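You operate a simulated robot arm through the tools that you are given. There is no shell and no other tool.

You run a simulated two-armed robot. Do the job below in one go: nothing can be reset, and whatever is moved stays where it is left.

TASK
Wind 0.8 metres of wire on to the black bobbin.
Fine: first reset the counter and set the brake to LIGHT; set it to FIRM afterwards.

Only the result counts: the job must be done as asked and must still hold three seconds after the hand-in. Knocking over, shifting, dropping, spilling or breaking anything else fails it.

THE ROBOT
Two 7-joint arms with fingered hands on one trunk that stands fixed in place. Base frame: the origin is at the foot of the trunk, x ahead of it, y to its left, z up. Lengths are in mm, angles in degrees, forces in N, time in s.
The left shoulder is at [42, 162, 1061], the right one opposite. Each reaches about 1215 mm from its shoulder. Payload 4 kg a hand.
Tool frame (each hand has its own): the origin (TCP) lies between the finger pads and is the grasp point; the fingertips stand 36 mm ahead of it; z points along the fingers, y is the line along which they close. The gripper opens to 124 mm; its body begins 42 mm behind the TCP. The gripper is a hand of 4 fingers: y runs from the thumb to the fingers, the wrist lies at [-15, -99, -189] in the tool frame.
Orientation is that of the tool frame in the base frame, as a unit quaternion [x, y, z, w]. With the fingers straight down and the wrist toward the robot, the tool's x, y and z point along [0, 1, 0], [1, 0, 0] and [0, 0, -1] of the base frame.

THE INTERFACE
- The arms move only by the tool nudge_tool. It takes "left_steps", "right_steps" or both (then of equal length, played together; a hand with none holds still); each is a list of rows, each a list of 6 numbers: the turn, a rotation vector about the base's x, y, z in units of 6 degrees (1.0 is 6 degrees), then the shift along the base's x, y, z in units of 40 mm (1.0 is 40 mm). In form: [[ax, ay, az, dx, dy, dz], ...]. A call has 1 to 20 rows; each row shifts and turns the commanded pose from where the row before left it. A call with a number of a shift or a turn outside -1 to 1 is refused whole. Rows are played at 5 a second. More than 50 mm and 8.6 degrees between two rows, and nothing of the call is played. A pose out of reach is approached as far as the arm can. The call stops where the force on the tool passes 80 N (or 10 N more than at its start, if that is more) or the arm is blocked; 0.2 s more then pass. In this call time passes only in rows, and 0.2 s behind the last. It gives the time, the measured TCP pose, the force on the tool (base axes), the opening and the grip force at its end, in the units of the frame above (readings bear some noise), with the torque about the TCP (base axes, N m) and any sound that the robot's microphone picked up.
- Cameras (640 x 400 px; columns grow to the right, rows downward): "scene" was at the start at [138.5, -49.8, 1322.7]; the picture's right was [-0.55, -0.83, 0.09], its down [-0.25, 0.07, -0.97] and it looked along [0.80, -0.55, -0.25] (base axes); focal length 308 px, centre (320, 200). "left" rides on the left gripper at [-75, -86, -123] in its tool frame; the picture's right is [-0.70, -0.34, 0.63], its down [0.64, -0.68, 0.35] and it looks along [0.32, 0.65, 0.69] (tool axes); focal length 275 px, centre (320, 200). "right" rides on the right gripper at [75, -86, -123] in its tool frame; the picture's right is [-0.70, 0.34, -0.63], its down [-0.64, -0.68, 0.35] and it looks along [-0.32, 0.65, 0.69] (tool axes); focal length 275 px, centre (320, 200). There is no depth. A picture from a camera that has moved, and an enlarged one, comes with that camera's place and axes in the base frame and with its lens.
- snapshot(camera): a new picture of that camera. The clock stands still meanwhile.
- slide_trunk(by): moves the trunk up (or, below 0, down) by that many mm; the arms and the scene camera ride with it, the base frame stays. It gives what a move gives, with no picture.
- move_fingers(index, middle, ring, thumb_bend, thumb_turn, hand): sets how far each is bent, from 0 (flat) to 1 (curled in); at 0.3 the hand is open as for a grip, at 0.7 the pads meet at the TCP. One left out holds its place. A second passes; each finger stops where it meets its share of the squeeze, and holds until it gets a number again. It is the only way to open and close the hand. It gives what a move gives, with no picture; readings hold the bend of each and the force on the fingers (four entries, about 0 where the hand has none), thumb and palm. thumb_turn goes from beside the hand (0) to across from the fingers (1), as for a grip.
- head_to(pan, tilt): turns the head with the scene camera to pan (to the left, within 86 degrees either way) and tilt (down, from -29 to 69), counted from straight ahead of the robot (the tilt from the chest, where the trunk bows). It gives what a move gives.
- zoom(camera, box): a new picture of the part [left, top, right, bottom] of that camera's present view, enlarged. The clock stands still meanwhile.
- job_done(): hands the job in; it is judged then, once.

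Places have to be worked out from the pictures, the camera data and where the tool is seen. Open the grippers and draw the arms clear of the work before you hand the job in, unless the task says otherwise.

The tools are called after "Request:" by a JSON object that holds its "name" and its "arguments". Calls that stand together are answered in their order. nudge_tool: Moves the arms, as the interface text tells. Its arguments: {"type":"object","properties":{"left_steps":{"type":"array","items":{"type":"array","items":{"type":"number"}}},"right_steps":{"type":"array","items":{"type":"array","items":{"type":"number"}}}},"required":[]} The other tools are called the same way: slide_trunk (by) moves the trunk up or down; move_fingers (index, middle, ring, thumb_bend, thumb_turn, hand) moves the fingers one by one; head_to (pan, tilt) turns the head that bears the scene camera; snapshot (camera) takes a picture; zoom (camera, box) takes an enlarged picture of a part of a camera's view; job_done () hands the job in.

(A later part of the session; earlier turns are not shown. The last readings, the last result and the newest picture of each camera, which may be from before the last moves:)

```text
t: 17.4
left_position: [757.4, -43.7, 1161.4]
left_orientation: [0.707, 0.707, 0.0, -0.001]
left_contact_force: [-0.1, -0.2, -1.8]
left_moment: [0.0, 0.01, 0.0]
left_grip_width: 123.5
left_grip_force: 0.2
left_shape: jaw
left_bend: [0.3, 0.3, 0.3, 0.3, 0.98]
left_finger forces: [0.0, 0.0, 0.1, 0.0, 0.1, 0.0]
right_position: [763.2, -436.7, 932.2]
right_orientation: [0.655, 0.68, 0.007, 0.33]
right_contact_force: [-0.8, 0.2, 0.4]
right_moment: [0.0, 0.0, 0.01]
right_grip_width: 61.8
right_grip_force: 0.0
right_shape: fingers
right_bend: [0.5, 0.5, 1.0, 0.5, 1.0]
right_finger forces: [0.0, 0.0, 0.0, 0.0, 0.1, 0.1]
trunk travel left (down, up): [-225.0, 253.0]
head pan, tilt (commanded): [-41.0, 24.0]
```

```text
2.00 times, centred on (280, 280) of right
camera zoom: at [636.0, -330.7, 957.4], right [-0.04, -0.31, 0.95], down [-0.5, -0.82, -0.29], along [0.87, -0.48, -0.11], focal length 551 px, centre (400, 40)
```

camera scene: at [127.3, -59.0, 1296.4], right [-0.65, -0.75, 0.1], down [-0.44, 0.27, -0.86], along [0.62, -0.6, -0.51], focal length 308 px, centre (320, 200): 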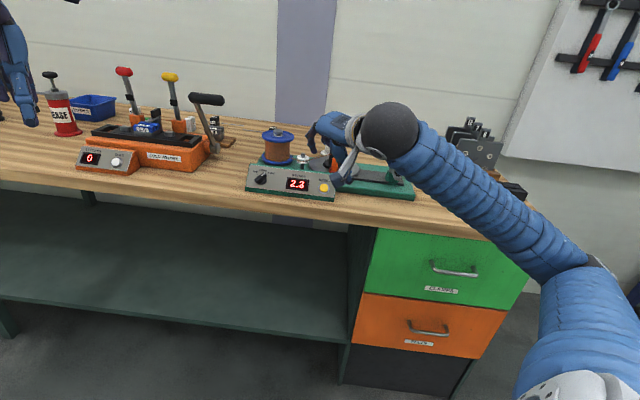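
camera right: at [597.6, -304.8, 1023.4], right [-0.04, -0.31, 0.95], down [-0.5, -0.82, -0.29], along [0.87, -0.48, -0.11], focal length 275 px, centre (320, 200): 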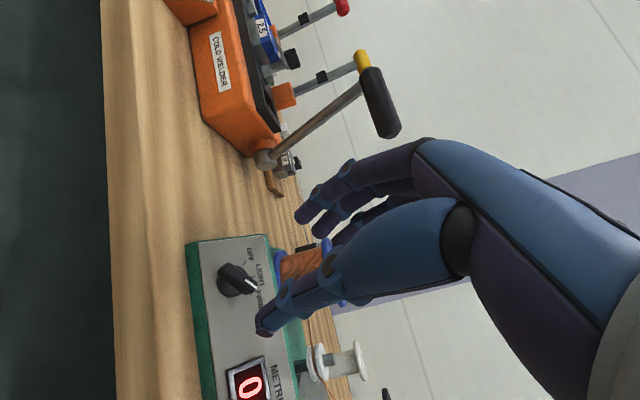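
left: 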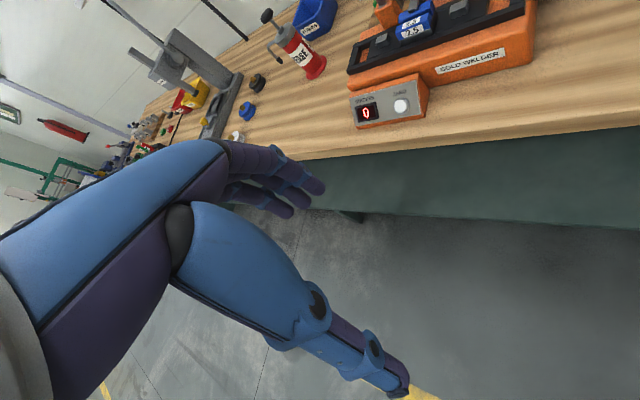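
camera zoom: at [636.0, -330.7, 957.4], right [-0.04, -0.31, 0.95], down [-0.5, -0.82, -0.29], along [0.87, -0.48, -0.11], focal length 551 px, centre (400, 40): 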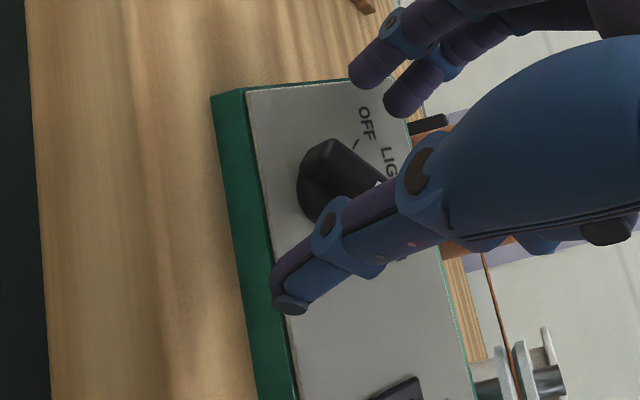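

Still no contact. I'll close the index, middle and thumb on the bar.

Request:
{"name": "move_fingers", "arguments": {"hand": "right", "index": 0.63, "middle": 0.63, "thumb_bend": 0.63}}

Request:
{"name": "zoom", "arguments": {"camera": "right", "box": [230, 180, 370, 320]}}

```text
t: 18.4
left_position: [757.5, -43.3, 1160.0]
left_orientation: [0.707, 0.707, 0.0, 0.001]
left_contact_force: [-1.7, -0.8, -0.2]
left_moment: [0.02, -0.01, -0.04]
left_grip_width: 123.6
left_grip_force: 0.1
left_shape: jaw
left_bend: [0.3, 0.3, 0.3, 0.3, 0.98]
left_finger forces: [0.0, 0.0, 0.0, 0.0, 0.1, 0.0]
right_position: [763.5, -437.2, 931.5]
right_orientation: [0.655, 0.679, 0.006, 0.331]
right_contact_force: [1.1, 0.4, 0.8]
right_moment: [0.01, -0.01, -0.03]
right_grip_width: 22.0
right_grip_force: 0.1
right_shape: fingers
right_bend: [0.63, 0.63, 1.0, 0.63, 1.0]
right_finger forces: [0.0, 0.0, 0.0, 0.1, 0.0, 0.0]
trunk travel left (down, up): [-225.0, 253.0]
head pan, tilt (commanded): [-41.0, 24.0]
```

```text
2.86 times, centred on (300, 250) of right
camera zoom: at [636.1, -330.6, 957.3], right [-0.04, -0.31, 0.95], down [-0.5, -0.82, -0.29], along [0.87, -0.48, -0.11], focal length 786 px, centre (377, 57)
```

zoom: 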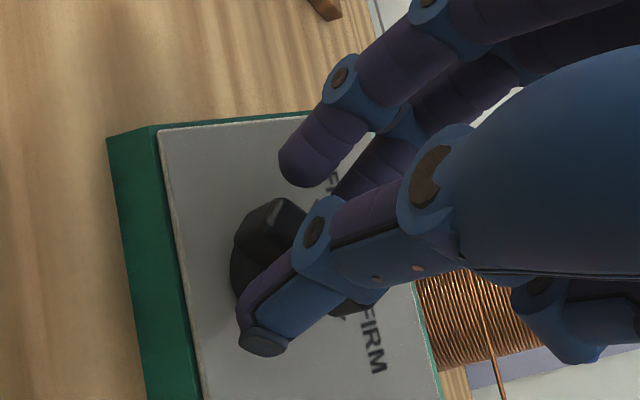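

The fingers straddle the bar without touching it (gap 22 mm). I'll close further until they contact.

Request:
{"name": "move_fingers", "arguments": {"hand": "right", "index": 0.7, "middle": 0.7, "thumb_bend": 0.7}}

Request:
{"name": "zoom", "arguments": {"camera": "right", "box": [230, 180, 370, 320]}}

```text
t: 19.4
left_position: [758.4, -44.1, 1160.0]
left_orientation: [0.708, 0.706, 0.001, 0.0]
left_contact_force: [-0.6, -0.4, -0.3]
left_moment: [0.0, -0.01, 0.0]
left_grip_width: 123.8
left_grip_force: 0.1
left_shape: jaw
left_bend: [0.3, 0.3, 0.3, 0.3, 0.98]
left_finger forces: [0.0, 0.0, 0.0, 0.0, 0.1, 0.0]
right_position: [762.9, -436.4, 932.1]
right_orientation: [0.655, 0.679, 0.006, 0.331]
right_contact_force: [-3.3, -0.1, -1.2]
right_moment: [-0.03, 0.02, -0.05]
right_grip_width: 10.9
right_grip_force: 5.3
right_shape: fingers
right_bend: [0.68, 0.68, 1.0, 0.68, 1.0]
right_finger forces: [2.2, 2.0, 0.1, 0.0, 6.4, 0.0]
trunk travel left (down, up): [-225.0, 253.0]
head pan, tilt (commanded): [-41.0, 24.0]
```

```text
2.86 times, centred on (300, 250) of right
camera zoom: at [636.0, -330.7, 957.3], right [-0.04, -0.31, 0.95], down [-0.5, -0.82, -0.29], along [0.87, -0.48, -0.11], focal length 786 px, centre (377, 57)
```

zoom: 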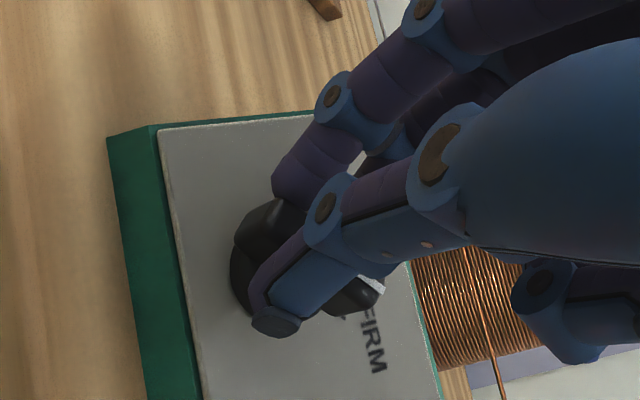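

The bar is gripped (thumb 6.4 N, fingers about 2 N each). I'll turn the hand 45° counter-clockwise about the panel normal to bring the pointer from FIRM to LIGHT.

Request:
{"name": "nudge_tool", "arguments": {"right_steps": [[-0.3435, 0.318, 0.587, -0.0125, -0.007, -0.0035], [-0.3435, 0.318, 0.587, -0.0125, -0.007, -0.0035], [-0.3435, 0.318, 0.587, -0.0125, -0.007, -0.0035], [-0.3435, 0.318, 0.587, -0.0125, -0.007, -0.0035], [-0.3435, 0.318, 0.587, -0.0125, -0.007, -0.0035], [-0.3435, 0.318, 0.587, -0.0125, -0.007, -0.0035], [-0.3435, 0.318, 0.587, -0.0125, -0.007, -0.0035], [-0.3435, 0.318, 0.587, -0.0125, -0.007, -0.0035], [-0.3435, 0.318, 0.587, -0.0125, -0.007, -0.0035], [-0.3435, 0.318, 0.587, -0.0125, -0.007, -0.0035]]}}

Request:
{"name": "snapshot", "arguments": {"camera": "right"}}

Request:
{"name": "zoom", "arguments": {"camera": "scene", "box": [230, 130, 310, 200]}}

```text
t: 21.6
left_position: [756.7, -42.8, 1160.9]
left_orientation: [0.707, 0.707, 0.0, 0.0]
left_contact_force: [0.0, -0.1, 1.1]
left_moment: [-0.03, 0.04, -0.02]
left_grip_width: 123.5
left_grip_force: 0.0
left_shape: jaw
left_bend: [0.3, 0.3, 0.3, 0.3, 0.98]
left_finger forces: [0.0, 0.0, 0.1, 0.1, 0.0, 0.1]
right_position: [758.6, -439.4, 930.7]
right_orientation: [0.345, 0.878, -0.121, 0.308]
right_contact_force: [-0.4, 3.1, 0.6]
right_moment: [0.09, -0.01, 0.05]
right_grip_width: 10.4
right_grip_force: 6.0
right_shape: fingers
right_bend: [0.67, 0.68, 1.0, 0.68, 1.0]
right_finger forces: [3.6, 3.3, 0.0, 0.0, 5.0, 0.0]
trunk travel left (down, up): [-225.0, 253.0]
head pan, tilt (commanded): [-41.0, 24.0]
```

```text
taken
camera right: at [600.6, -411.6, 980.3], right [0.34, 0.15, 0.93], down [0.07, -0.99, 0.13], along [0.94, 0.02, -0.34], focal length 275 px, centre (320, 200)
```

right: 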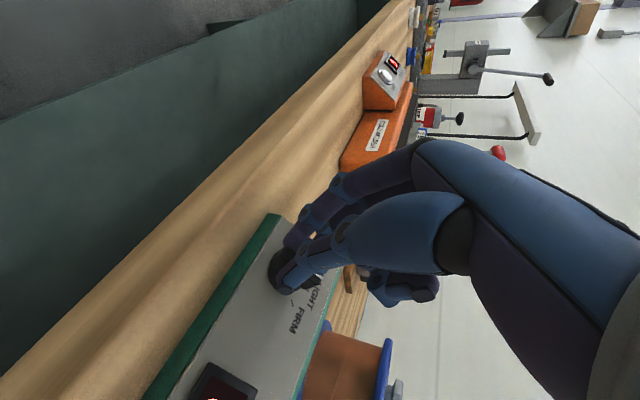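

```text
5.71 times, centred on (270, 165) of scene
camera zoom: at [127.5, -58.8, 1296.3], right [-0.65, -0.75, 0.1], down [-0.44, 0.27, -0.86], along [0.62, -0.6, -0.51], focal length 1760 px, centre (606, 400)
```

zoom: 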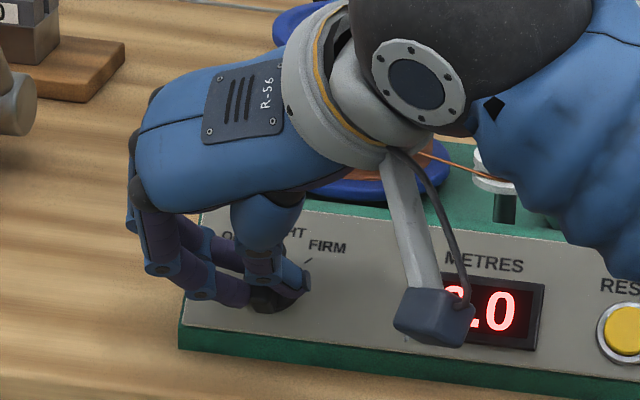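

The hand followed the full 45° with small forces. I'll zoom in to see the pointer before releasing.

Request:
{"name": "zoom", "arguments": {"camera": "right", "box": [240, 220, 340, 340]}}

Request:
{"name": "zoom", "arguments": {"camera": "scene", "box": [250, 160, 300, 195]}}

```text
3.33 times, centred on (290, 280) of right
camera zoom: at [600.6, -411.6, 980.3], right [0.34, 0.15, 0.93], down [0.07, -0.99, 0.13], along [0.94, 0.02, -0.34], focal length 918 px, centre (420, -67)
```

zoom: 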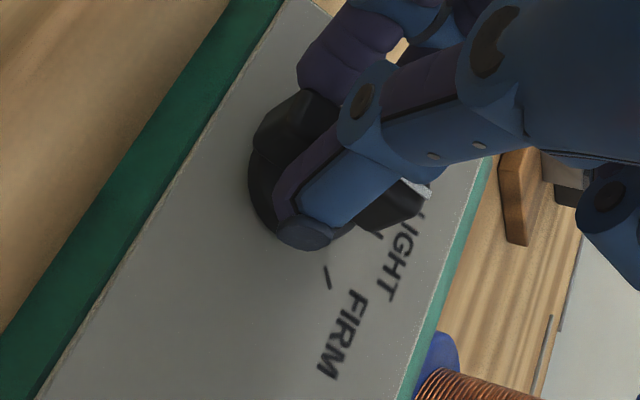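

```text
11.43 times, centred on (275, 178) of scene
camera zoom: at [127.5, -58.8, 1296.3], right [-0.65, -0.75, 0.1], down [-0.44, 0.27, -0.86], along [0.62, -0.6, -0.51], focal length 3520 px, centre (834, 457)
```

zoom: 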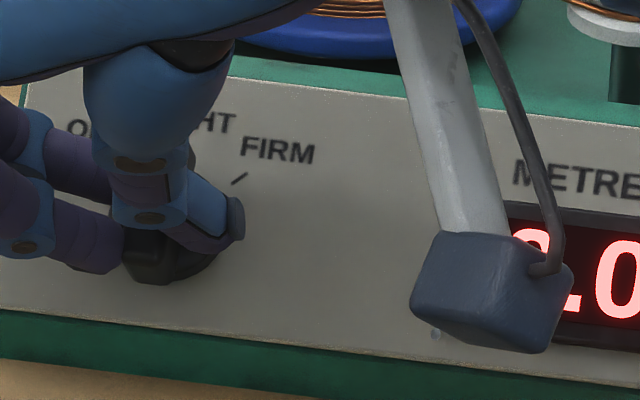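

The white mark seems to point at LIGHT. I'll open the fingers and back off along the normal to check.

Request:
{"name": "move_fingers", "arguments": {"hand": "right", "index": 0.55, "middle": 0.55, "thumb_bend": 0.55}}

Request:
{"name": "nudge_tool", "arguments": {"right_steps": [[0, 0, 0, -0.229, 0.212, 0.39], [0, 0, 0, -0.458, 0.424, 0.783], [0, 0, 0, -0.458, 0.424, 0.783], [0, 0, 0, -0.458, 0.424, 0.783]]}}

Request:
{"name": "snapshot", "arguments": {"camera": "right"}}

Request:
{"name": "zoom", "arguments": {"camera": "scene", "box": [230, 130, 340, 200]}}

```text
t: 22.6
left_position: [756.6, -43.9, 1160.8]
left_orientation: [0.707, 0.707, 0.0, 0.0]
left_contact_force: [0.6, 0.5, 0.0]
left_moment: [-0.02, 0.01, -0.04]
left_grip_width: 123.3
left_grip_force: 0.0
left_shape: jaw
left_bend: [0.3, 0.3, 0.3, 0.3, 0.98]
left_finger forces: [0.0, 0.0, 0.1, 0.0, 0.0, 0.0]
right_position: [757.9, -440.2, 929.8]
right_orientation: [0.345, 0.879, -0.121, 0.307]
right_contact_force: [-0.1, 0.1, 0.1]
right_moment: [-0.02, 0.03, 0.0]
right_grip_width: 46.5
right_grip_force: 0.0
right_shape: fingers
right_bend: [0.55, 0.55, 1.0, 0.55, 1.0]
right_finger forces: [0.0, 0.0, 0.0, 0.0, 0.1, 0.0]
trunk travel left (down, up): [-225.0, 253.0]
head pan, tilt (commanded): [-41.0, 24.0]
```

```text
t: 23.6
left_position: [756.9, -44.0, 1161.8]
left_orientation: [0.707, 0.707, 0.001, -0.001]
left_contact_force: [0.2, 0.1, -0.5]
left_moment: [-0.02, 0.0, 0.02]
left_grip_width: 123.6
left_grip_force: 0.1
left_shape: jaw
left_bend: [0.3, 0.3, 0.3, 0.3, 0.98]
left_finger forces: [0.1, 0.0, 0.0, 0.0, 0.0, 0.0]
right_position: [694.8, -378.0, 1040.4]
right_orientation: [0.345, 0.878, -0.121, 0.308]
right_contact_force: [0.1, 0.0, -0.4]
right_moment: [-0.03, 0.03, 0.0]
right_grip_width: 46.5
right_grip_force: 0.0
right_shape: fingers
right_bend: [0.55, 0.55, 1.0, 0.55, 1.0]
right_finger forces: [0.0, 0.1, 0.1, 0.0, 0.1, 0.0]
trunk travel left (down, up): [-225.0, 253.0]
head pan, tilt (commanded): [-41.0, 24.0]
```

```text
taken
camera right: at [536.3, -350.1, 1090.6], right [0.34, 0.15, 0.93], down [0.06, -0.99, 0.13], along [0.94, 0.01, -0.34], focal length 275 px, centre (320, 200)
```

right: 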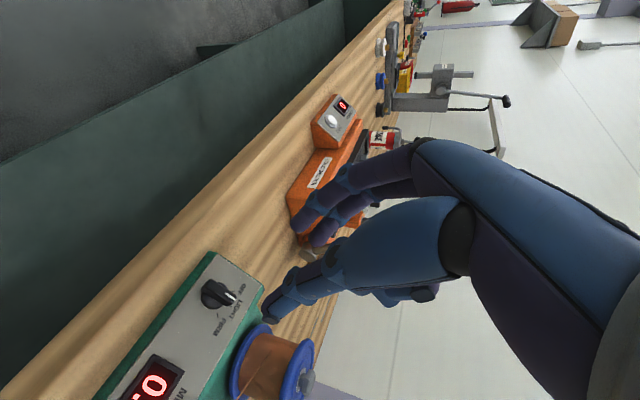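

```text
5.71 times, centred on (285, 165) of scene
camera zoom: at [127.1, -58.4, 1296.5], right [-0.65, -0.75, 0.1], down [-0.44, 0.27, -0.86], along [0.62, -0.6, -0.51], focal length 1760 px, centre (520, 400)
```

zoom: 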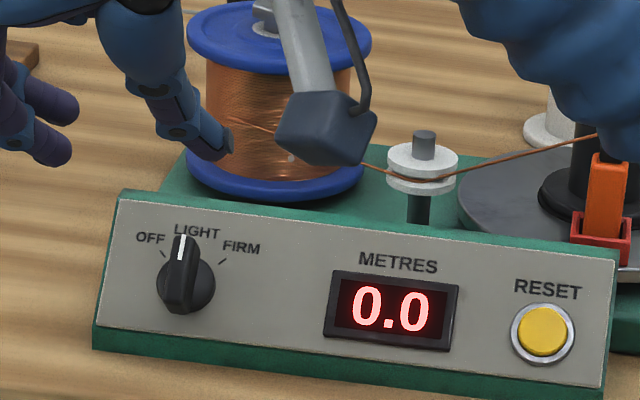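

The counter reads 0.0 and the pointer is up at LIGHT. I'll zoom in to check how exactly it is aligned.

Request:
{"name": "zoom", "arguments": {"camera": "scene", "box": [244, 160, 292, 192]}}

Request:
{"name": "zoom", "arguments": {"camera": "right", "box": [180, 250, 270, 350]}}

```text
12.50 times, centred on (268, 176) of scene
camera zoom: at [127.1, -58.4, 1296.5], right [-0.65, -0.75, 0.1], down [-0.44, 0.27, -0.86], along [0.62, -0.6, -0.51], focal length 3850 px, centre (970, 500)
```

zoom: 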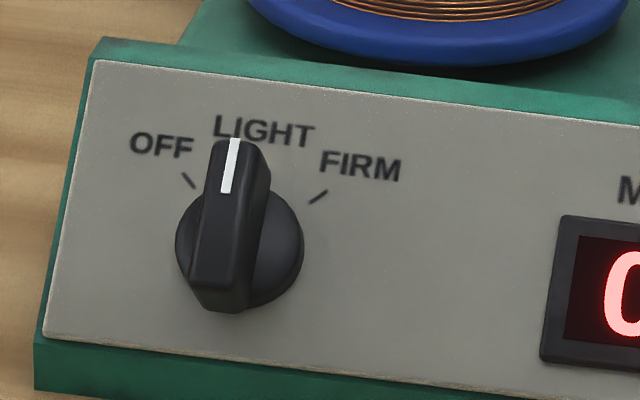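

```text
4.00 times, centred on (225, 300) of right
camera zoom: at [536.3, -350.1, 1090.6], right [0.34, 0.15, 0.93], down [0.06, -0.99, 0.13], along [0.94, 0.01, -0.34], focal length 1101 px, centre (700, -200)
```

zoom: 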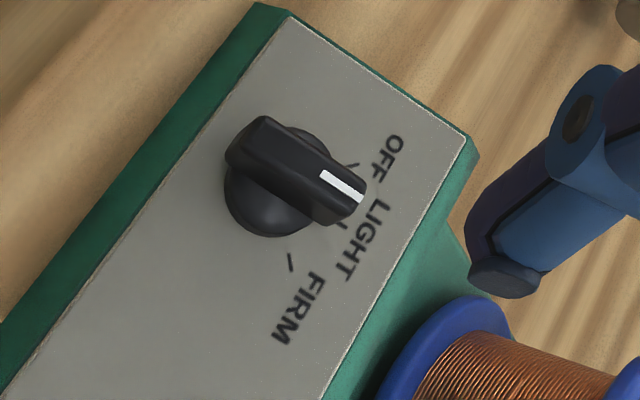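

The knob is exactly on LIGHT and the counter shows 0.0. Next I'll withdraw the hand up and back, turn it fingers-down, and move over to the crank for a look from above.

Request:
{"name": "nudge_tool", "arguments": {"right_steps": [[0.3815, -0.353, -0.652, -0.243, -0.308, 0.125], [0.3815, -0.353, -0.652, -0.243, -0.308, 0.125], [0.3815, -0.353, -0.652, -0.243, -0.308, 0.125], [0.3815, -0.353, -0.652, -0.243, -0.308, 0.125], [0.3815, -0.353, -0.652, -0.243, -0.308, 0.125], [0.3815, -0.353, -0.652, -0.243, -0.308, 0.125], [0.3815, -0.353, -0.652, -0.243, -0.308, 0.125], [0.3815, -0.353, -0.652, -0.243, -0.308, 0.125], [0.3815, -0.353, -0.652, -0.243, -0.308, 0.125], [0.3815, -0.353, -0.652, -0.243, -0.308, 0.125], [0.3815, -0.353, -0.652, -0.243, -0.308, 0.125], [0.3815, -0.353, -0.652, -0.243, -0.308, 0.125], [0.3815, -0.353, -0.652, -0.243, -0.308, 0.125], [0.3815, -0.353, -0.652, -0.243, -0.308, 0.125], [0.3815, -0.353, -0.652, -0.243, -0.308, 0.125], [0.3815, -0.353, -0.652, -0.243, -0.308, 0.125], [0.3815, -0.353, -0.652, -0.243, -0.308, 0.125], [0.3815, -0.353, -0.652, -0.243, -0.308, 0.125]]}}

Request:
{"name": "nudge_tool", "arguments": {"right_steps": [[0.626, 0.672, 0, 0.054, -0.554, -0.071], [0.626, 0.672, 0, 0.054, -0.554, -0.071], [0.626, 0.672, 0, 0.054, -0.554, -0.071], [0.626, 0.672, 0, 0.054, -0.554, -0.071], [0.626, 0.672, 0, 0.054, -0.554, -0.071], [0.626, 0.672, 0, 0.054, -0.554, -0.071], [0.626, 0.672, 0, 0.054, -0.554, -0.071]]}}

Request:
{"name": "snapshot", "arguments": {"camera": "right"}}

Request:
{"name": "snapshot", "arguments": {"camera": "scene"}}

```text
t: 27.4
left_position: [756.4, -43.9, 1160.5]
left_orientation: [0.707, 0.707, -0.001, -0.001]
left_contact_force: [0.0, -0.6, -0.5]
left_moment: [0.01, -0.01, 0.03]
left_grip_width: 123.6
left_grip_force: 0.1
left_shape: jaw
left_bend: [0.3, 0.3, 0.3, 0.3, 0.98]
left_finger forces: [0.0, 0.0, 0.0, 0.0, 0.0, 0.0]
right_position: [517.5, -602.8, 1129.0]
right_orientation: [0.866, 0.376, 0.132, 0.303]
right_contact_force: [0.2, 0.2, -0.2]
right_moment: [0.03, 0.01, 0.02]
right_grip_width: 46.3
right_grip_force: 0.0
right_shape: fingers
right_bend: [0.55, 0.55, 1.0, 0.55, 1.0]
right_finger forces: [0.0, 0.1, 0.0, 0.0, 0.0, 0.0]
trunk travel left (down, up): [-225.0, 253.0]
head pan, tilt (commanded): [-41.0, 24.0]
```

```text
t: 29.0
left_position: [757.2, -44.4, 1160.9]
left_orientation: [0.707, 0.707, 0.001, -0.001]
left_contact_force: [-0.5, -0.4, 0.4]
left_moment: [-0.01, 0.03, 0.01]
left_grip_width: 123.7
left_grip_force: 0.1
left_shape: jaw
left_bend: [0.3, 0.3, 0.3, 0.3, 0.98]
left_finger forces: [0.0, 0.0, 0.1, 0.0, 0.1, 0.0]
right_position: [533.4, -759.4, 1109.3]
right_orientation: [0.917, 0.399, 0.0, -0.001]
right_contact_force: [0.3, -0.5, -0.4]
right_moment: [0.02, 0.0, -0.02]
right_grip_width: 46.6
right_grip_force: 0.0
right_shape: fingers
right_bend: [0.55, 0.55, 1.0, 0.55, 1.0]
right_finger forces: [0.0, 0.0, 0.0, 0.0, 0.1, 0.1]
trunk travel left (down, up): [-225.0, 253.0]
head pan, tilt (commanded): [-41.0, 24.0]
```

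```text
taken
camera right: at [521.2, -646.7, 1233.4], right [-0.23, -0.74, 0.63], down [-0.94, -0.01, -0.35], along [0.26, -0.67, -0.69], focal length 275 px, centre (320, 200)
```

right: 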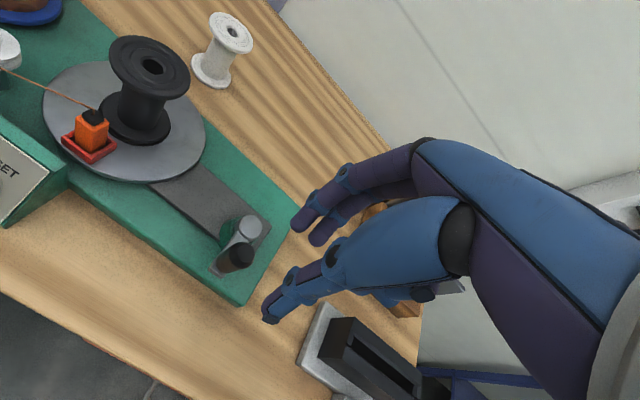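

```text
taken
camera scene: at [127.4, -59.2, 1296.4], right [-0.65, -0.75, 0.1], down [-0.44, 0.27, -0.86], along [0.62, -0.6, -0.51], focal length 308 px, centre (320, 200)
```

scene: 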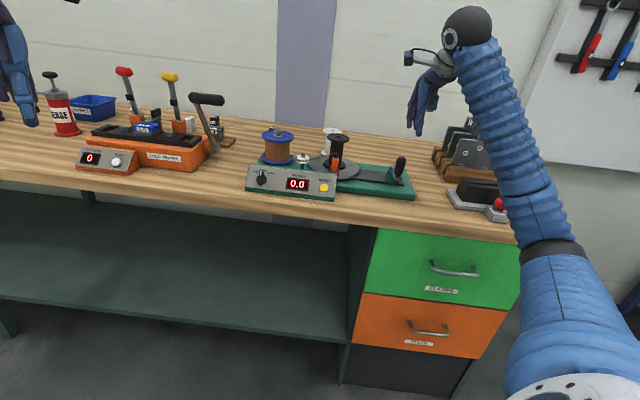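

The hand is now beside the crank, and I can see it from above. I'll zoom in to locate the pivot and handle.

Request:
{"name": "zoom", "arguments": {"camera": "right", "box": [140, 170, 300, 310]}}

Request:
{"name": "zoom", "arguments": {"camera": "right", "box": [0, 0, 280, 200]}}

Request:
{"name": "zoom", "arguments": {"camera": "scene", "box": [350, 140, 430, 200]}}

```text
2.86 times, centred on (220, 240) of right
camera zoom: at [521.2, -646.7, 1233.4], right [-0.23, -0.74, 0.63], down [-0.94, -0.01, -0.35], along [0.26, -0.67, -0.69], focal length 786 px, centre (606, 86)
```

zoom: 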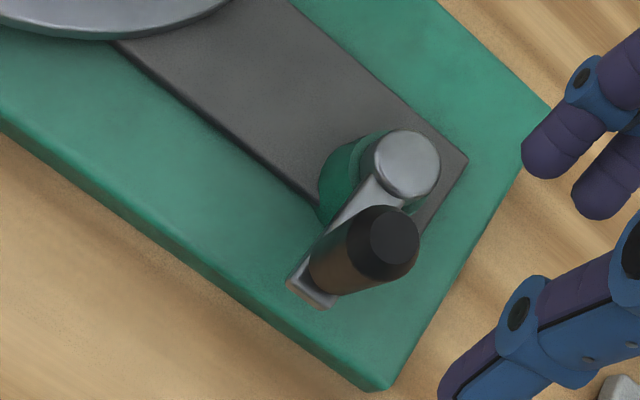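

```text
2.00 times, centred on (140, 100) of right
camera zoom: at [521.2, -646.7, 1233.4], right [-0.23, -0.74, 0.63], down [-0.94, -0.01, -0.35], along [0.26, -0.67, -0.69], focal length 551 px, centre (680, 400)
```

zoom: 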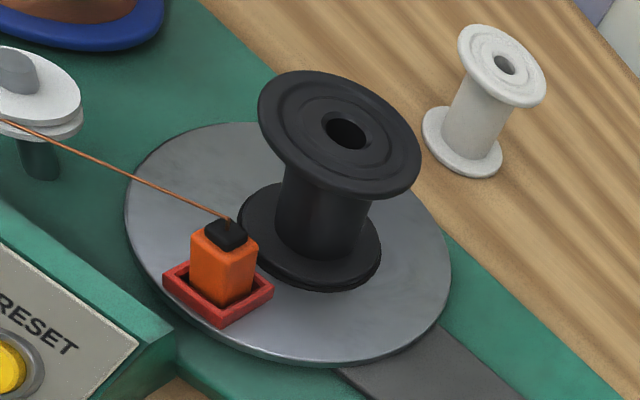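

```text
6.67 times, centred on (390, 170) of scene
camera zoom: at [127.4, -59.2, 1296.4], right [-0.65, -0.75, 0.1], down [-0.44, 0.27, -0.86], along [0.62, -0.6, -0.51], focal length 2053 px, centre (-147, 400)
```

zoom: 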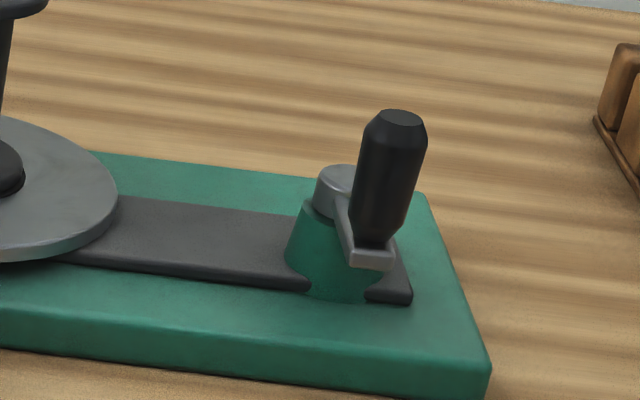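

The handle axis comes out near (558,-774), z 920–985, and the hub near (598,-815), top about 930, which makes the crank radius about 57 mm. I'll open all fingers evenly and move over the handle, staying above its top.

Request:
{"name": "move_fingers", "arguments": {"hand": "right", "index": 0.42, "middle": 0.42, "ring": 0.42, "thumb_bend": 0.42}}

Request:
{"name": "nudge_tool", "arguments": {"right_steps": [[0, 0, 0, 0.375, -0.12, -0.5], [0, 0, 0, 0.375, -0.12, -0.5]]}}

Request:
{"name": "snapshot", "arguments": {"camera": "right"}}

Request:
{"name": "zoom", "arguments": {"camera": "scene", "box": [330, 80, 450, 200]}}

```text
t: 30.0
left_position: [757.3, -44.0, 1160.8]
left_orientation: [0.707, 0.707, 0.0, 0.0]
left_contact_force: [0.2, 1.0, -0.3]
left_moment: [0.06, 0.02, 0.0]
left_grip_width: 123.7
left_grip_force: 0.0
left_shape: jaw
left_bend: [0.3, 0.3, 0.3, 0.3, 0.98]
left_finger forces: [0.0, 0.1, 0.0, 0.0, 0.0, 0.1]
right_position: [531.5, -759.5, 1109.3]
right_orientation: [0.917, 0.399, 0.001, 0.0]
right_contact_force: [0.7, -0.1, -0.2]
right_moment: [0.03, 0.0, -0.02]
right_grip_width: 86.6
right_grip_force: 0.0
right_shape: fingers
right_bend: [0.42, 0.42, 0.42, 0.42, 0.99]
right_finger forces: [0.0, 0.0, 0.0, 0.1, 0.0, 0.1]
trunk travel left (down, up): [-225.0, 253.0]
head pan, tilt (commanded): [-41.0, 24.0]
```

```text
t: 30.6
left_position: [756.7, -44.0, 1160.0]
left_orientation: [0.707, 0.707, 0.0, -0.001]
left_contact_force: [-1.1, 0.1, 0.0]
left_moment: [0.0, 0.03, 0.01]
left_grip_width: 123.4
left_grip_force: 0.1
left_shape: jaw
left_bend: [0.3, 0.3, 0.3, 0.3, 0.98]
left_finger forces: [0.1, 0.0, 0.0, 0.0, 0.0, 0.0]
right_position: [563.0, -768.8, 1067.8]
right_orientation: [0.917, 0.399, 0.001, 0.0]
right_contact_force: [-0.8, 0.0, -0.3]
right_moment: [0.02, -0.01, 0.01]
right_grip_width: 86.7
right_grip_force: 0.0
right_shape: fingers
right_bend: [0.42, 0.42, 0.42, 0.42, 0.99]
right_finger forces: [0.1, 0.1, 0.1, 0.0, 0.1, 0.1]
trunk travel left (down, up): [-225.0, 253.0]
head pan, tilt (commanded): [-41.0, 24.0]
```

```text
taken
camera right: at [552.2, -656.1, 1193.2], right [-0.23, -0.74, 0.63], down [-0.94, -0.01, -0.35], along [0.26, -0.67, -0.69], focal length 275 px, centre (320, 200)
```

right: 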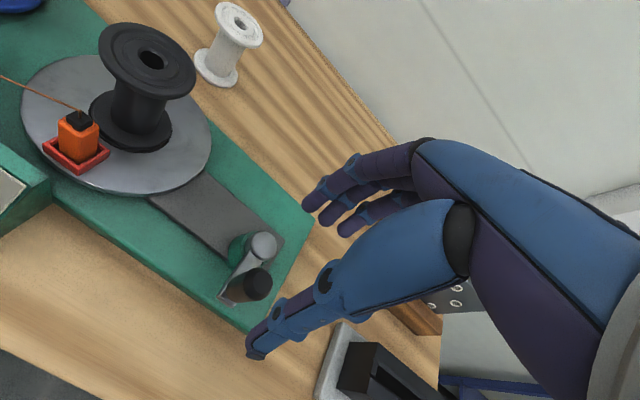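

```text
3.33 times, centred on (390, 140) of scene
camera zoom: at [127.6, -59.3, 1296.3], right [-0.65, -0.75, 0.1], down [-0.44, 0.27, -0.86], along [0.62, -0.6, -0.51], focal length 1027 px, centre (87, 400)
```

zoom: 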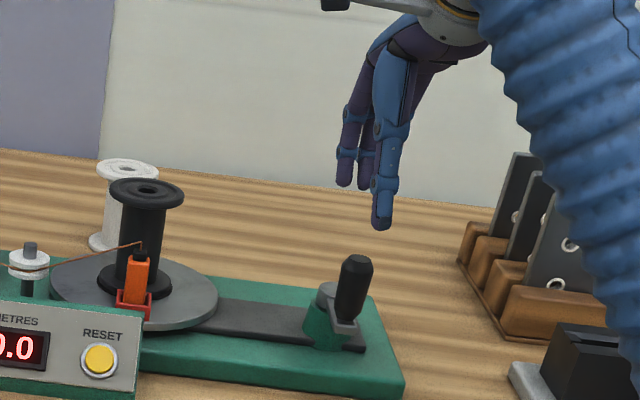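

The handle is centred between the thumb and fingers, within a few mm. I'll descend so that the tips surround its upper half while staying above the hub top.

Request:
{"name": "nudge_tool", "arguments": {"right_steps": [[0, 0, 0, 0, 0, -0.69], [0, 0, 0, 0, 0, -0.69], [0, 0, 0, 0, 0, -0.69]]}}

Request:
{"name": "snapshot", "arguments": {"camera": "right"}}

Request:
{"name": "zoom", "arguments": {"camera": "scene", "box": [330, 80, 450, 200]}}

```text
t: 31.4
left_position: [757.2, -44.6, 1161.1]
left_orientation: [0.707, 0.707, -0.001, 0.0]
left_contact_force: [0.1, 0.2, -0.7]
left_moment: [-0.02, -0.01, -0.03]
left_grip_width: 123.4
left_grip_force: 0.0
left_shape: jaw
left_bend: [0.3, 0.3, 0.3, 0.3, 0.98]
left_finger forces: [0.0, 0.0, 0.0, 0.0, 0.0, 0.0]
right_position: [563.3, -766.9, 986.8]
right_orientation: [0.917, 0.399, 0.001, 0.0]
right_contact_force: [-0.4, -0.2, -0.2]
right_moment: [-0.03, -0.02, 0.05]
right_grip_width: 86.4
right_grip_force: 0.0
right_shape: fingers
right_bend: [0.42, 0.42, 0.42, 0.42, 0.99]
right_finger forces: [0.0, 0.0, 0.0, 0.1, 0.1, 0.0]
trunk travel left (down, up): [-225.0, 253.0]
head pan, tilt (commanded): [-41.0, 24.0]
```

```text
taken
camera right: at [551.8, -654.4, 1110.6], right [-0.23, -0.74, 0.63], down [-0.94, -0.01, -0.35], along [0.26, -0.67, -0.69], focal length 275 px, centre (320, 200)
```

right: 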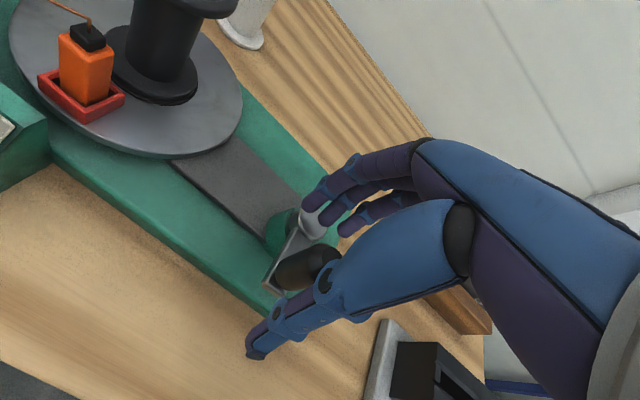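

```text
3.33 times, centred on (390, 140) of scene
camera zoom: at [127.8, -59.5, 1296.2], right [-0.65, -0.75, 0.1], down [-0.44, 0.27, -0.86], along [0.62, -0.6, -0.51], focal length 1027 px, centre (87, 400)
```

zoom: 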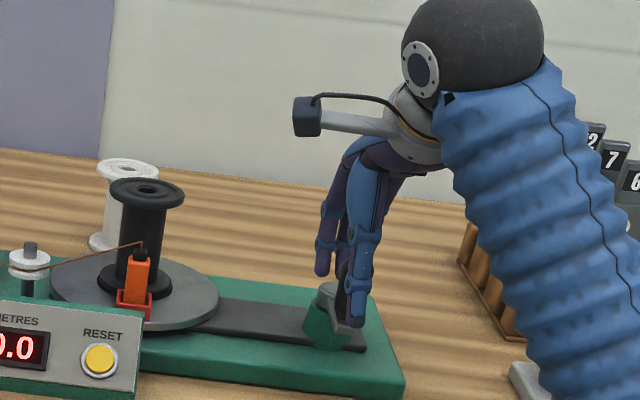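

The handle is between the thumb and the fingers with no contact yet. I'll close to a light grip.

Request:
{"name": "move_fingers", "arguments": {"hand": "right", "index": 0.6, "middle": 0.6, "ring": 0.6, "thumb_bend": 0.6}}

Request:
{"name": "zoom", "arguments": {"camera": "right", "box": [220, 160, 400, 360]}}

Request:
{"name": "zoom", "arguments": {"camera": "scene", "box": [360, 120, 430, 190]}}

```text
t: 32.4
left_position: [756.8, -43.3, 1161.8]
left_orientation: [0.707, 0.707, 0.0, 0.0]
left_contact_force: [0.1, 0.3, -0.1]
left_moment: [-0.03, -0.02, 0.01]
left_grip_width: 123.5
left_grip_force: 0.0
left_shape: jaw
left_bend: [0.3, 0.3, 0.3, 0.3, 0.98]
left_finger forces: [0.1, 0.0, 0.0, 0.1, 0.0, 0.0]
right_position: [564.4, -766.0, 987.0]
right_orientation: [0.917, 0.399, 0.0, 0.0]
right_contact_force: [-0.1, -0.5, -0.2]
right_moment: [-0.02, 0.0, 0.01]
right_grip_width: 31.6
right_grip_force: 0.0
right_shape: fingers
right_bend: [0.6, 0.6, 0.6, 0.6, 1.0]
right_finger forces: [0.0, 0.1, 0.0, 0.0, 0.1, 0.0]
trunk travel left (down, up): [-225.0, 253.0]
head pan, tilt (commanded): [-41.0, 24.0]
```

```text
2.00 times, centred on (310, 260) of right
camera zoom: at [551.5, -653.9, 1111.2], right [-0.23, -0.74, 0.63], down [-0.94, -0.01, -0.35], along [0.26, -0.67, -0.69], focal length 551 px, centre (340, 80)
```

zoom: 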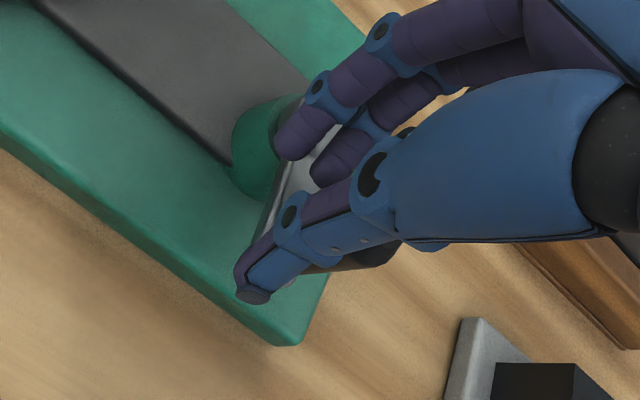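

```text
5.71 times, centred on (395, 155) of scene
camera zoom: at [127.4, -59.1, 1296.4], right [-0.65, -0.75, 0.1], down [-0.44, 0.27, -0.86], along [0.62, -0.6, -0.51], focal length 1760 px, centre (-109, 457)
```

zoom: 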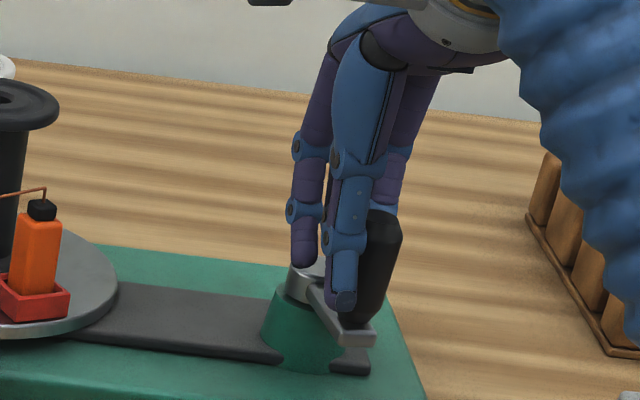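

In the scene view the handle sits about 12 mm to the right of the thumb, so the hand is a bit too far left. I'll shift it about 9 mm right along the thumb–finger slot and check again.

Request:
{"name": "nudge_tool", "arguments": {"right_steps": [[0, 0, 0, -0.155, -0.165, 0]]}}

Request:
{"name": "zoom", "arguments": {"camera": "scene", "box": [360, 120, 430, 190]}}

Request:
{"name": "zoom", "arguments": {"camera": "right", "box": [220, 160, 400, 360]}}

```text
t: 32.8
left_position: [757.3, -43.8, 1160.5]
left_orientation: [0.707, 0.707, 0.001, 0.0]
left_contact_force: [0.1, 0.0, 0.3]
left_moment: [-0.01, -0.02, 0.01]
left_grip_width: 123.4
left_grip_force: 0.1
left_shape: jaw
left_bend: [0.3, 0.3, 0.3, 0.3, 0.98]
left_finger forces: [0.0, 0.0, 0.0, 0.1, 0.0, 0.0]
right_position: [557.4, -774.1, 987.2]
right_orientation: [0.917, 0.399, 0.001, 0.0]
right_contact_force: [0.0, 0.0, 0.7]
right_moment: [0.01, 0.04, -0.01]
right_grip_width: 31.6
right_grip_force: 0.1
right_shape: fingers
right_bend: [0.6, 0.6, 0.6, 0.6, 1.0]
right_finger forces: [0.1, 0.1, 0.0, 0.0, 0.0, 0.1]
trunk travel left (down, up): [-225.0, 253.0]
head pan, tilt (commanded): [-41.0, 24.0]
```

```text
5.71 times, centred on (395, 155) of scene
camera zoom: at [127.2, -59.1, 1296.4], right [-0.65, -0.75, 0.1], down [-0.44, 0.27, -0.86], along [0.62, -0.6, -0.51], focal length 1760 px, centre (-109, 457)
```

zoom: 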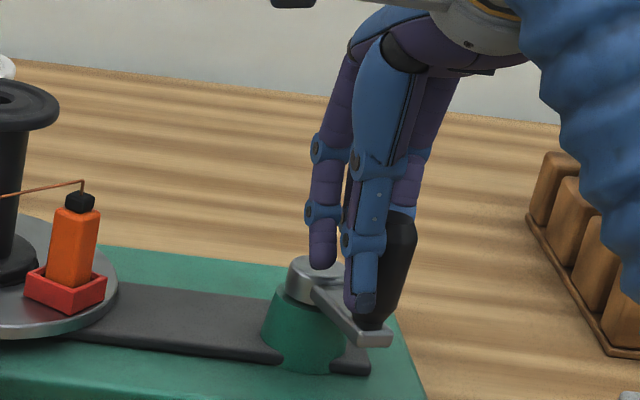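

```text
2.00 times, centred on (310, 260) of right
camera zoom: at [545.4, -661.1, 1111.3], right [-0.23, -0.74, 0.63], down [-0.94, -0.01, -0.35], along [0.26, -0.67, -0.69], focal length 551 px, centre (340, 80)
```

zoom: 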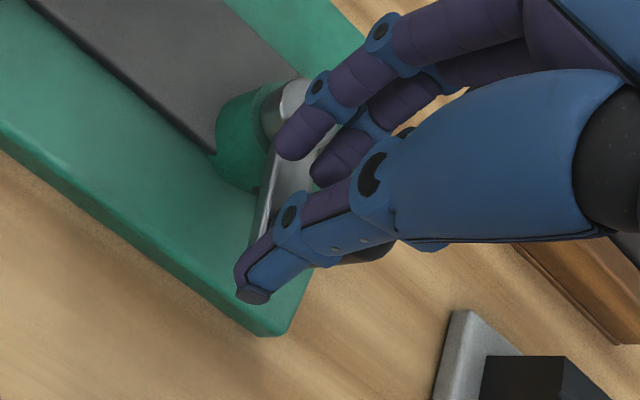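

The handle moved along with the hand, and the orange clip on the disc turned counter-clockwise with it, so that is the winding direction. I'll check the counter and wire, and firm up the grip.

Request:
{"name": "move_fingers", "arguments": {"hand": "right", "index": 0.66, "middle": 0.66, "ring": 0.66, "thumb_bend": 0.66}}

Request:
{"name": "zoom", "arguments": {"camera": "scene", "box": [250, 120, 430, 210]}}

Request:
{"name": "zoom", "arguments": {"camera": "right", "box": [220, 160, 400, 360]}}

```text
t: 33.8
left_position: [757.8, -44.8, 1160.3]
left_orientation: [0.708, 0.707, 0.0, 0.001]
left_contact_force: [0.2, 0.6, 0.2]
left_moment: [0.02, 0.0, 0.01]
left_grip_width: 123.8
left_grip_force: 0.0
left_shape: jaw
left_bend: [0.3, 0.3, 0.3, 0.3, 0.98]
left_finger forces: [0.1, 0.0, 0.0, 0.0, 0.1, 0.1]
right_position: [557.4, -773.3, 988.0]
right_orientation: [0.917, 0.399, 0.001, 0.0]
right_contact_force: [3.2, -2.2, 0.0]
right_moment: [-0.11, -0.13, 0.04]
right_grip_width: 14.3
right_grip_force: 3.4
right_shape: fingers
right_bend: [0.66, 0.64, 0.64, 0.66, 1.0]
right_finger forces: [0.0, 3.2, 1.8, 0.0, 1.5, 0.0]
trunk travel left (down, up): [-225.0, 253.0]
head pan, tilt (commanded): [-41.0, 24.0]
```

```text
3.56 times, centred on (340, 165) of scene
camera zoom: at [127.7, -59.2, 1296.3], right [-0.65, -0.75, 0.1], down [-0.44, 0.27, -0.86], along [0.62, -0.6, -0.51], focal length 1095 px, centre (249, 324)
```

zoom: 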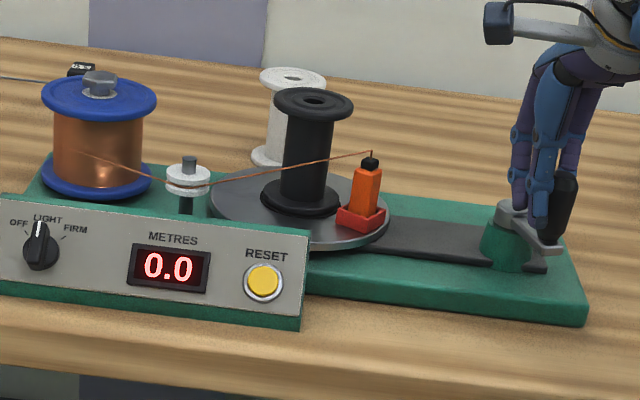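

```text
2.00 times, centred on (310, 260) of right
camera zoom: at [545.7, -661.3, 1111.1], right [-0.23, -0.74, 0.63], down [-0.94, -0.01, -0.35], along [0.26, -0.67, -0.69], focal length 551 px, centre (340, 80)
```

zoom: 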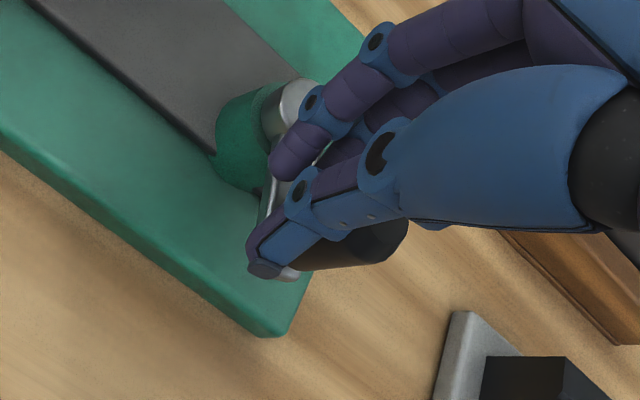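

The counter still reads 0.0 after this small movement, and the handle sits toward the ring-finger side of the grip. I'll open the hand, shift about 14 mm right and close again to centre it.

Request:
{"name": "move_fingers", "arguments": {"hand": "right", "index": 0.45, "middle": 0.45, "ring": 0.45, "thumb_bend": 0.45}}

Request:
{"name": "nudge_tool", "arguments": {"right_steps": [[0, 0, 0, -0.24, -0.26, 0]]}}

Request:
{"name": "zoom", "arguments": {"camera": "right", "box": [220, 160, 400, 360]}}

Request:
{"name": "zoom", "arguments": {"camera": "scene", "box": [300, 100, 440, 200]}}

```text
t: 34.8
left_position: [756.4, -43.7, 1160.1]
left_orientation: [0.707, 0.707, 0.0, 0.0]
left_contact_force: [-0.8, -0.5, 0.6]
left_moment: [0.02, 0.0, -0.01]
left_grip_width: 123.6
left_grip_force: 0.1
left_shape: jaw
left_bend: [0.3, 0.3, 0.3, 0.3, 0.98]
left_finger forces: [0.1, 0.1, 0.0, 0.0, 0.1, 0.1]
right_position: [557.1, -774.1, 987.8]
right_orientation: [0.917, 0.398, 0.001, 0.0]
right_contact_force: [-0.1, -0.7, 0.6]
right_moment: [0.02, 0.0, -0.03]
right_grip_width: 77.1
right_grip_force: 0.0
right_shape: fingers
right_bend: [0.45, 0.45, 0.45, 0.45, 0.99]
right_finger forces: [0.0, 0.1, 0.0, 0.1, 0.0, 0.0]
trunk travel left (down, up): [-225.0, 253.0]
head pan, tilt (commanded): [-41.0, 24.0]
```

```text
t: 35.2
left_position: [756.5, -45.0, 1161.1]
left_orientation: [0.707, 0.708, 0.0, 0.0]
left_contact_force: [0.6, -0.8, 0.5]
left_moment: [-0.02, -0.02, -0.01]
left_grip_width: 123.4
left_grip_force: 0.0
left_shape: jaw
left_bend: [0.3, 0.3, 0.3, 0.3, 0.98]
left_finger forces: [0.0, 0.1, 0.0, 0.0, 0.1, 0.1]
right_position: [547.5, -784.5, 988.3]
right_orientation: [0.917, 0.399, 0.001, 0.0]
right_contact_force: [-0.9, 1.0, -0.5]
right_moment: [0.03, 0.0, -0.01]
right_grip_width: 77.3
right_grip_force: 0.0
right_shape: fingers
right_bend: [0.45, 0.45, 0.45, 0.45, 0.99]
right_finger forces: [0.1, 0.0, 0.0, 0.0, 0.0, 0.0]
trunk travel left (down, up): [-225.0, 253.0]
head pan, tilt (commanded): [-41.0, 24.0]
```

```text
2.00 times, centred on (310, 260) of right
camera zoom: at [535.8, -671.7, 1110.9], right [-0.23, -0.74, 0.63], down [-0.94, -0.01, -0.35], along [0.26, -0.67, -0.69], focal length 551 px, centre (340, 80)
```

zoom: 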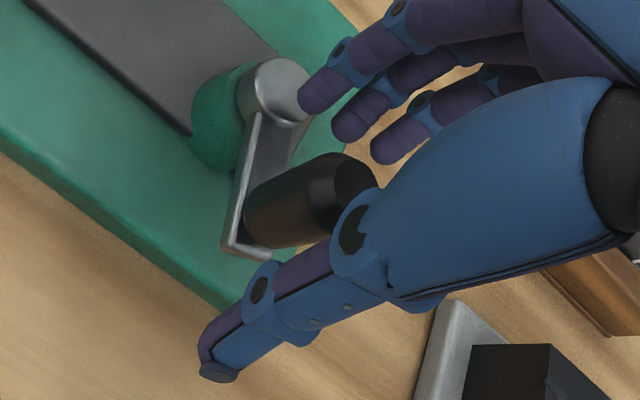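

```text
4.00 times, centred on (370, 150) of scene
camera zoom: at [127.3, -59.3, 1296.4], right [-0.65, -0.75, 0.1], down [-0.44, 0.27, -0.86], along [0.62, -0.6, -0.51], focal length 1232 px, centre (120, 400)
```

zoom: 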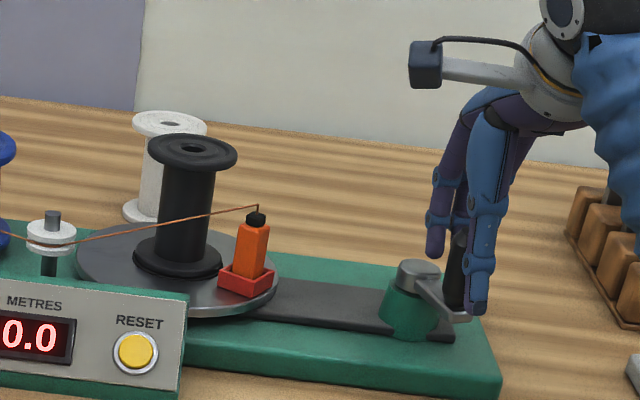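

The handle is now centred opposite the thumb, between index and middle. The hub is near (598,-810) and the handle near (549,-792), so the radius is about 53 mm. I'll shift 5 mm toward the fingers and close on it.

Request:
{"name": "nudge_tool", "arguments": {"right_steps": [[0, 0, 0, 0.09, -0.085, 0]]}}

Request:
{"name": "move_fingers", "arguments": {"hand": "right", "index": 0.62, "middle": 0.62, "ring": 0.62, "thumb_bend": 0.62}}

Request:
{"name": "zoom", "arguments": {"camera": "right", "box": [220, 160, 400, 360]}}

Request:
{"name": "zoom", "arguments": {"camera": "scene", "box": [300, 100, 440, 200]}}

```text
t: 35.6
left_position: [756.4, -45.4, 1160.9]
left_orientation: [0.707, 0.707, 0.001, 0.0]
left_contact_force: [-0.7, 0.1, 0.1]
left_moment: [0.0, -0.03, 0.01]
left_grip_width: 123.7
left_grip_force: 0.1
left_shape: jaw
left_bend: [0.3, 0.3, 0.3, 0.3, 0.98]
left_finger forces: [0.0, 0.1, 0.1, 0.1, 0.0, 0.0]
right_position: [551.7, -787.7, 986.8]
right_orientation: [0.917, 0.398, 0.001, -0.001]
right_contact_force: [0.2, 0.0, -0.7]
right_moment: [-0.02, 0.01, 0.0]
right_grip_width: 77.3
right_grip_force: 0.0
right_shape: fingers
right_bend: [0.45, 0.45, 0.45, 0.45, 0.99]
right_finger forces: [0.0, 0.0, 0.0, 0.1, 0.0, 0.0]
trunk travel left (down, up): [-225.0, 253.0]
head pan, tilt (commanded): [-41.0, 24.0]
```

```text
t: 36.6
left_position: [756.4, -43.7, 1161.8]
left_orientation: [0.706, 0.708, -0.001, 0.0]
left_contact_force: [-0.4, 0.1, -0.4]
left_moment: [0.0, 0.01, 0.01]
left_grip_width: 123.5
left_grip_force: 0.0
left_shape: jaw
left_bend: [0.3, 0.3, 0.3, 0.3, 0.98]
left_finger forces: [0.0, 0.0, 0.1, 0.0, 0.1, 0.0]
right_position: [551.2, -787.5, 987.8]
right_orientation: [0.917, 0.399, 0.001, 0.0]
right_contact_force: [1.4, 0.2, -0.2]
right_moment: [-0.05, -0.04, 0.03]
right_grip_width: 25.6
right_grip_force: 0.3
right_shape: fingers
right_bend: [0.62, 0.61, 0.62, 0.62, 1.0]
right_finger forces: [0.0, 1.0, 0.3, 0.0, 0.1, 0.0]
trunk travel left (down, up): [-225.0, 253.0]
head pan, tilt (commanded): [-41.0, 24.0]
```

```text
2.00 times, centred on (310, 260) of right
camera zoom: at [539.6, -674.9, 1110.7], right [-0.23, -0.74, 0.63], down [-0.94, -0.01, -0.35], along [0.26, -0.67, -0.69], focal length 551 px, centre (340, 80)
```

zoom: 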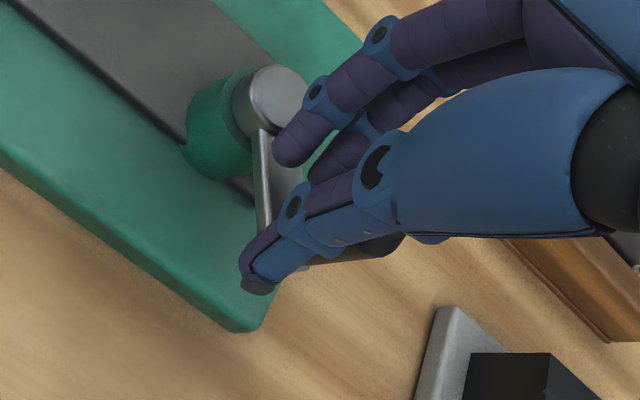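

```text
4.00 times, centred on (370, 150) of scene
camera zoom: at [127.4, -59.1, 1296.4], right [-0.65, -0.75, 0.1], down [-0.44, 0.27, -0.86], along [0.62, -0.6, -0.51], focal length 1232 px, centre (120, 400)
```

zoom: 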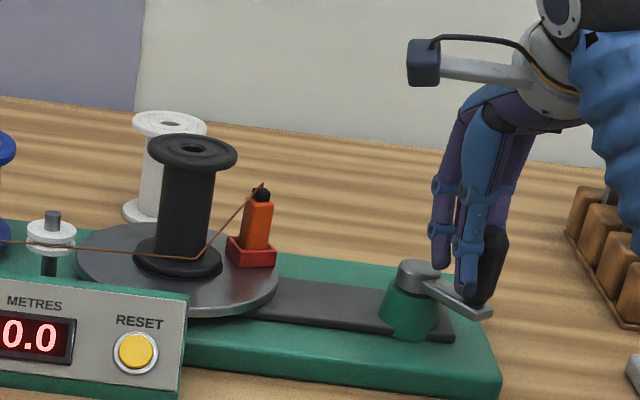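

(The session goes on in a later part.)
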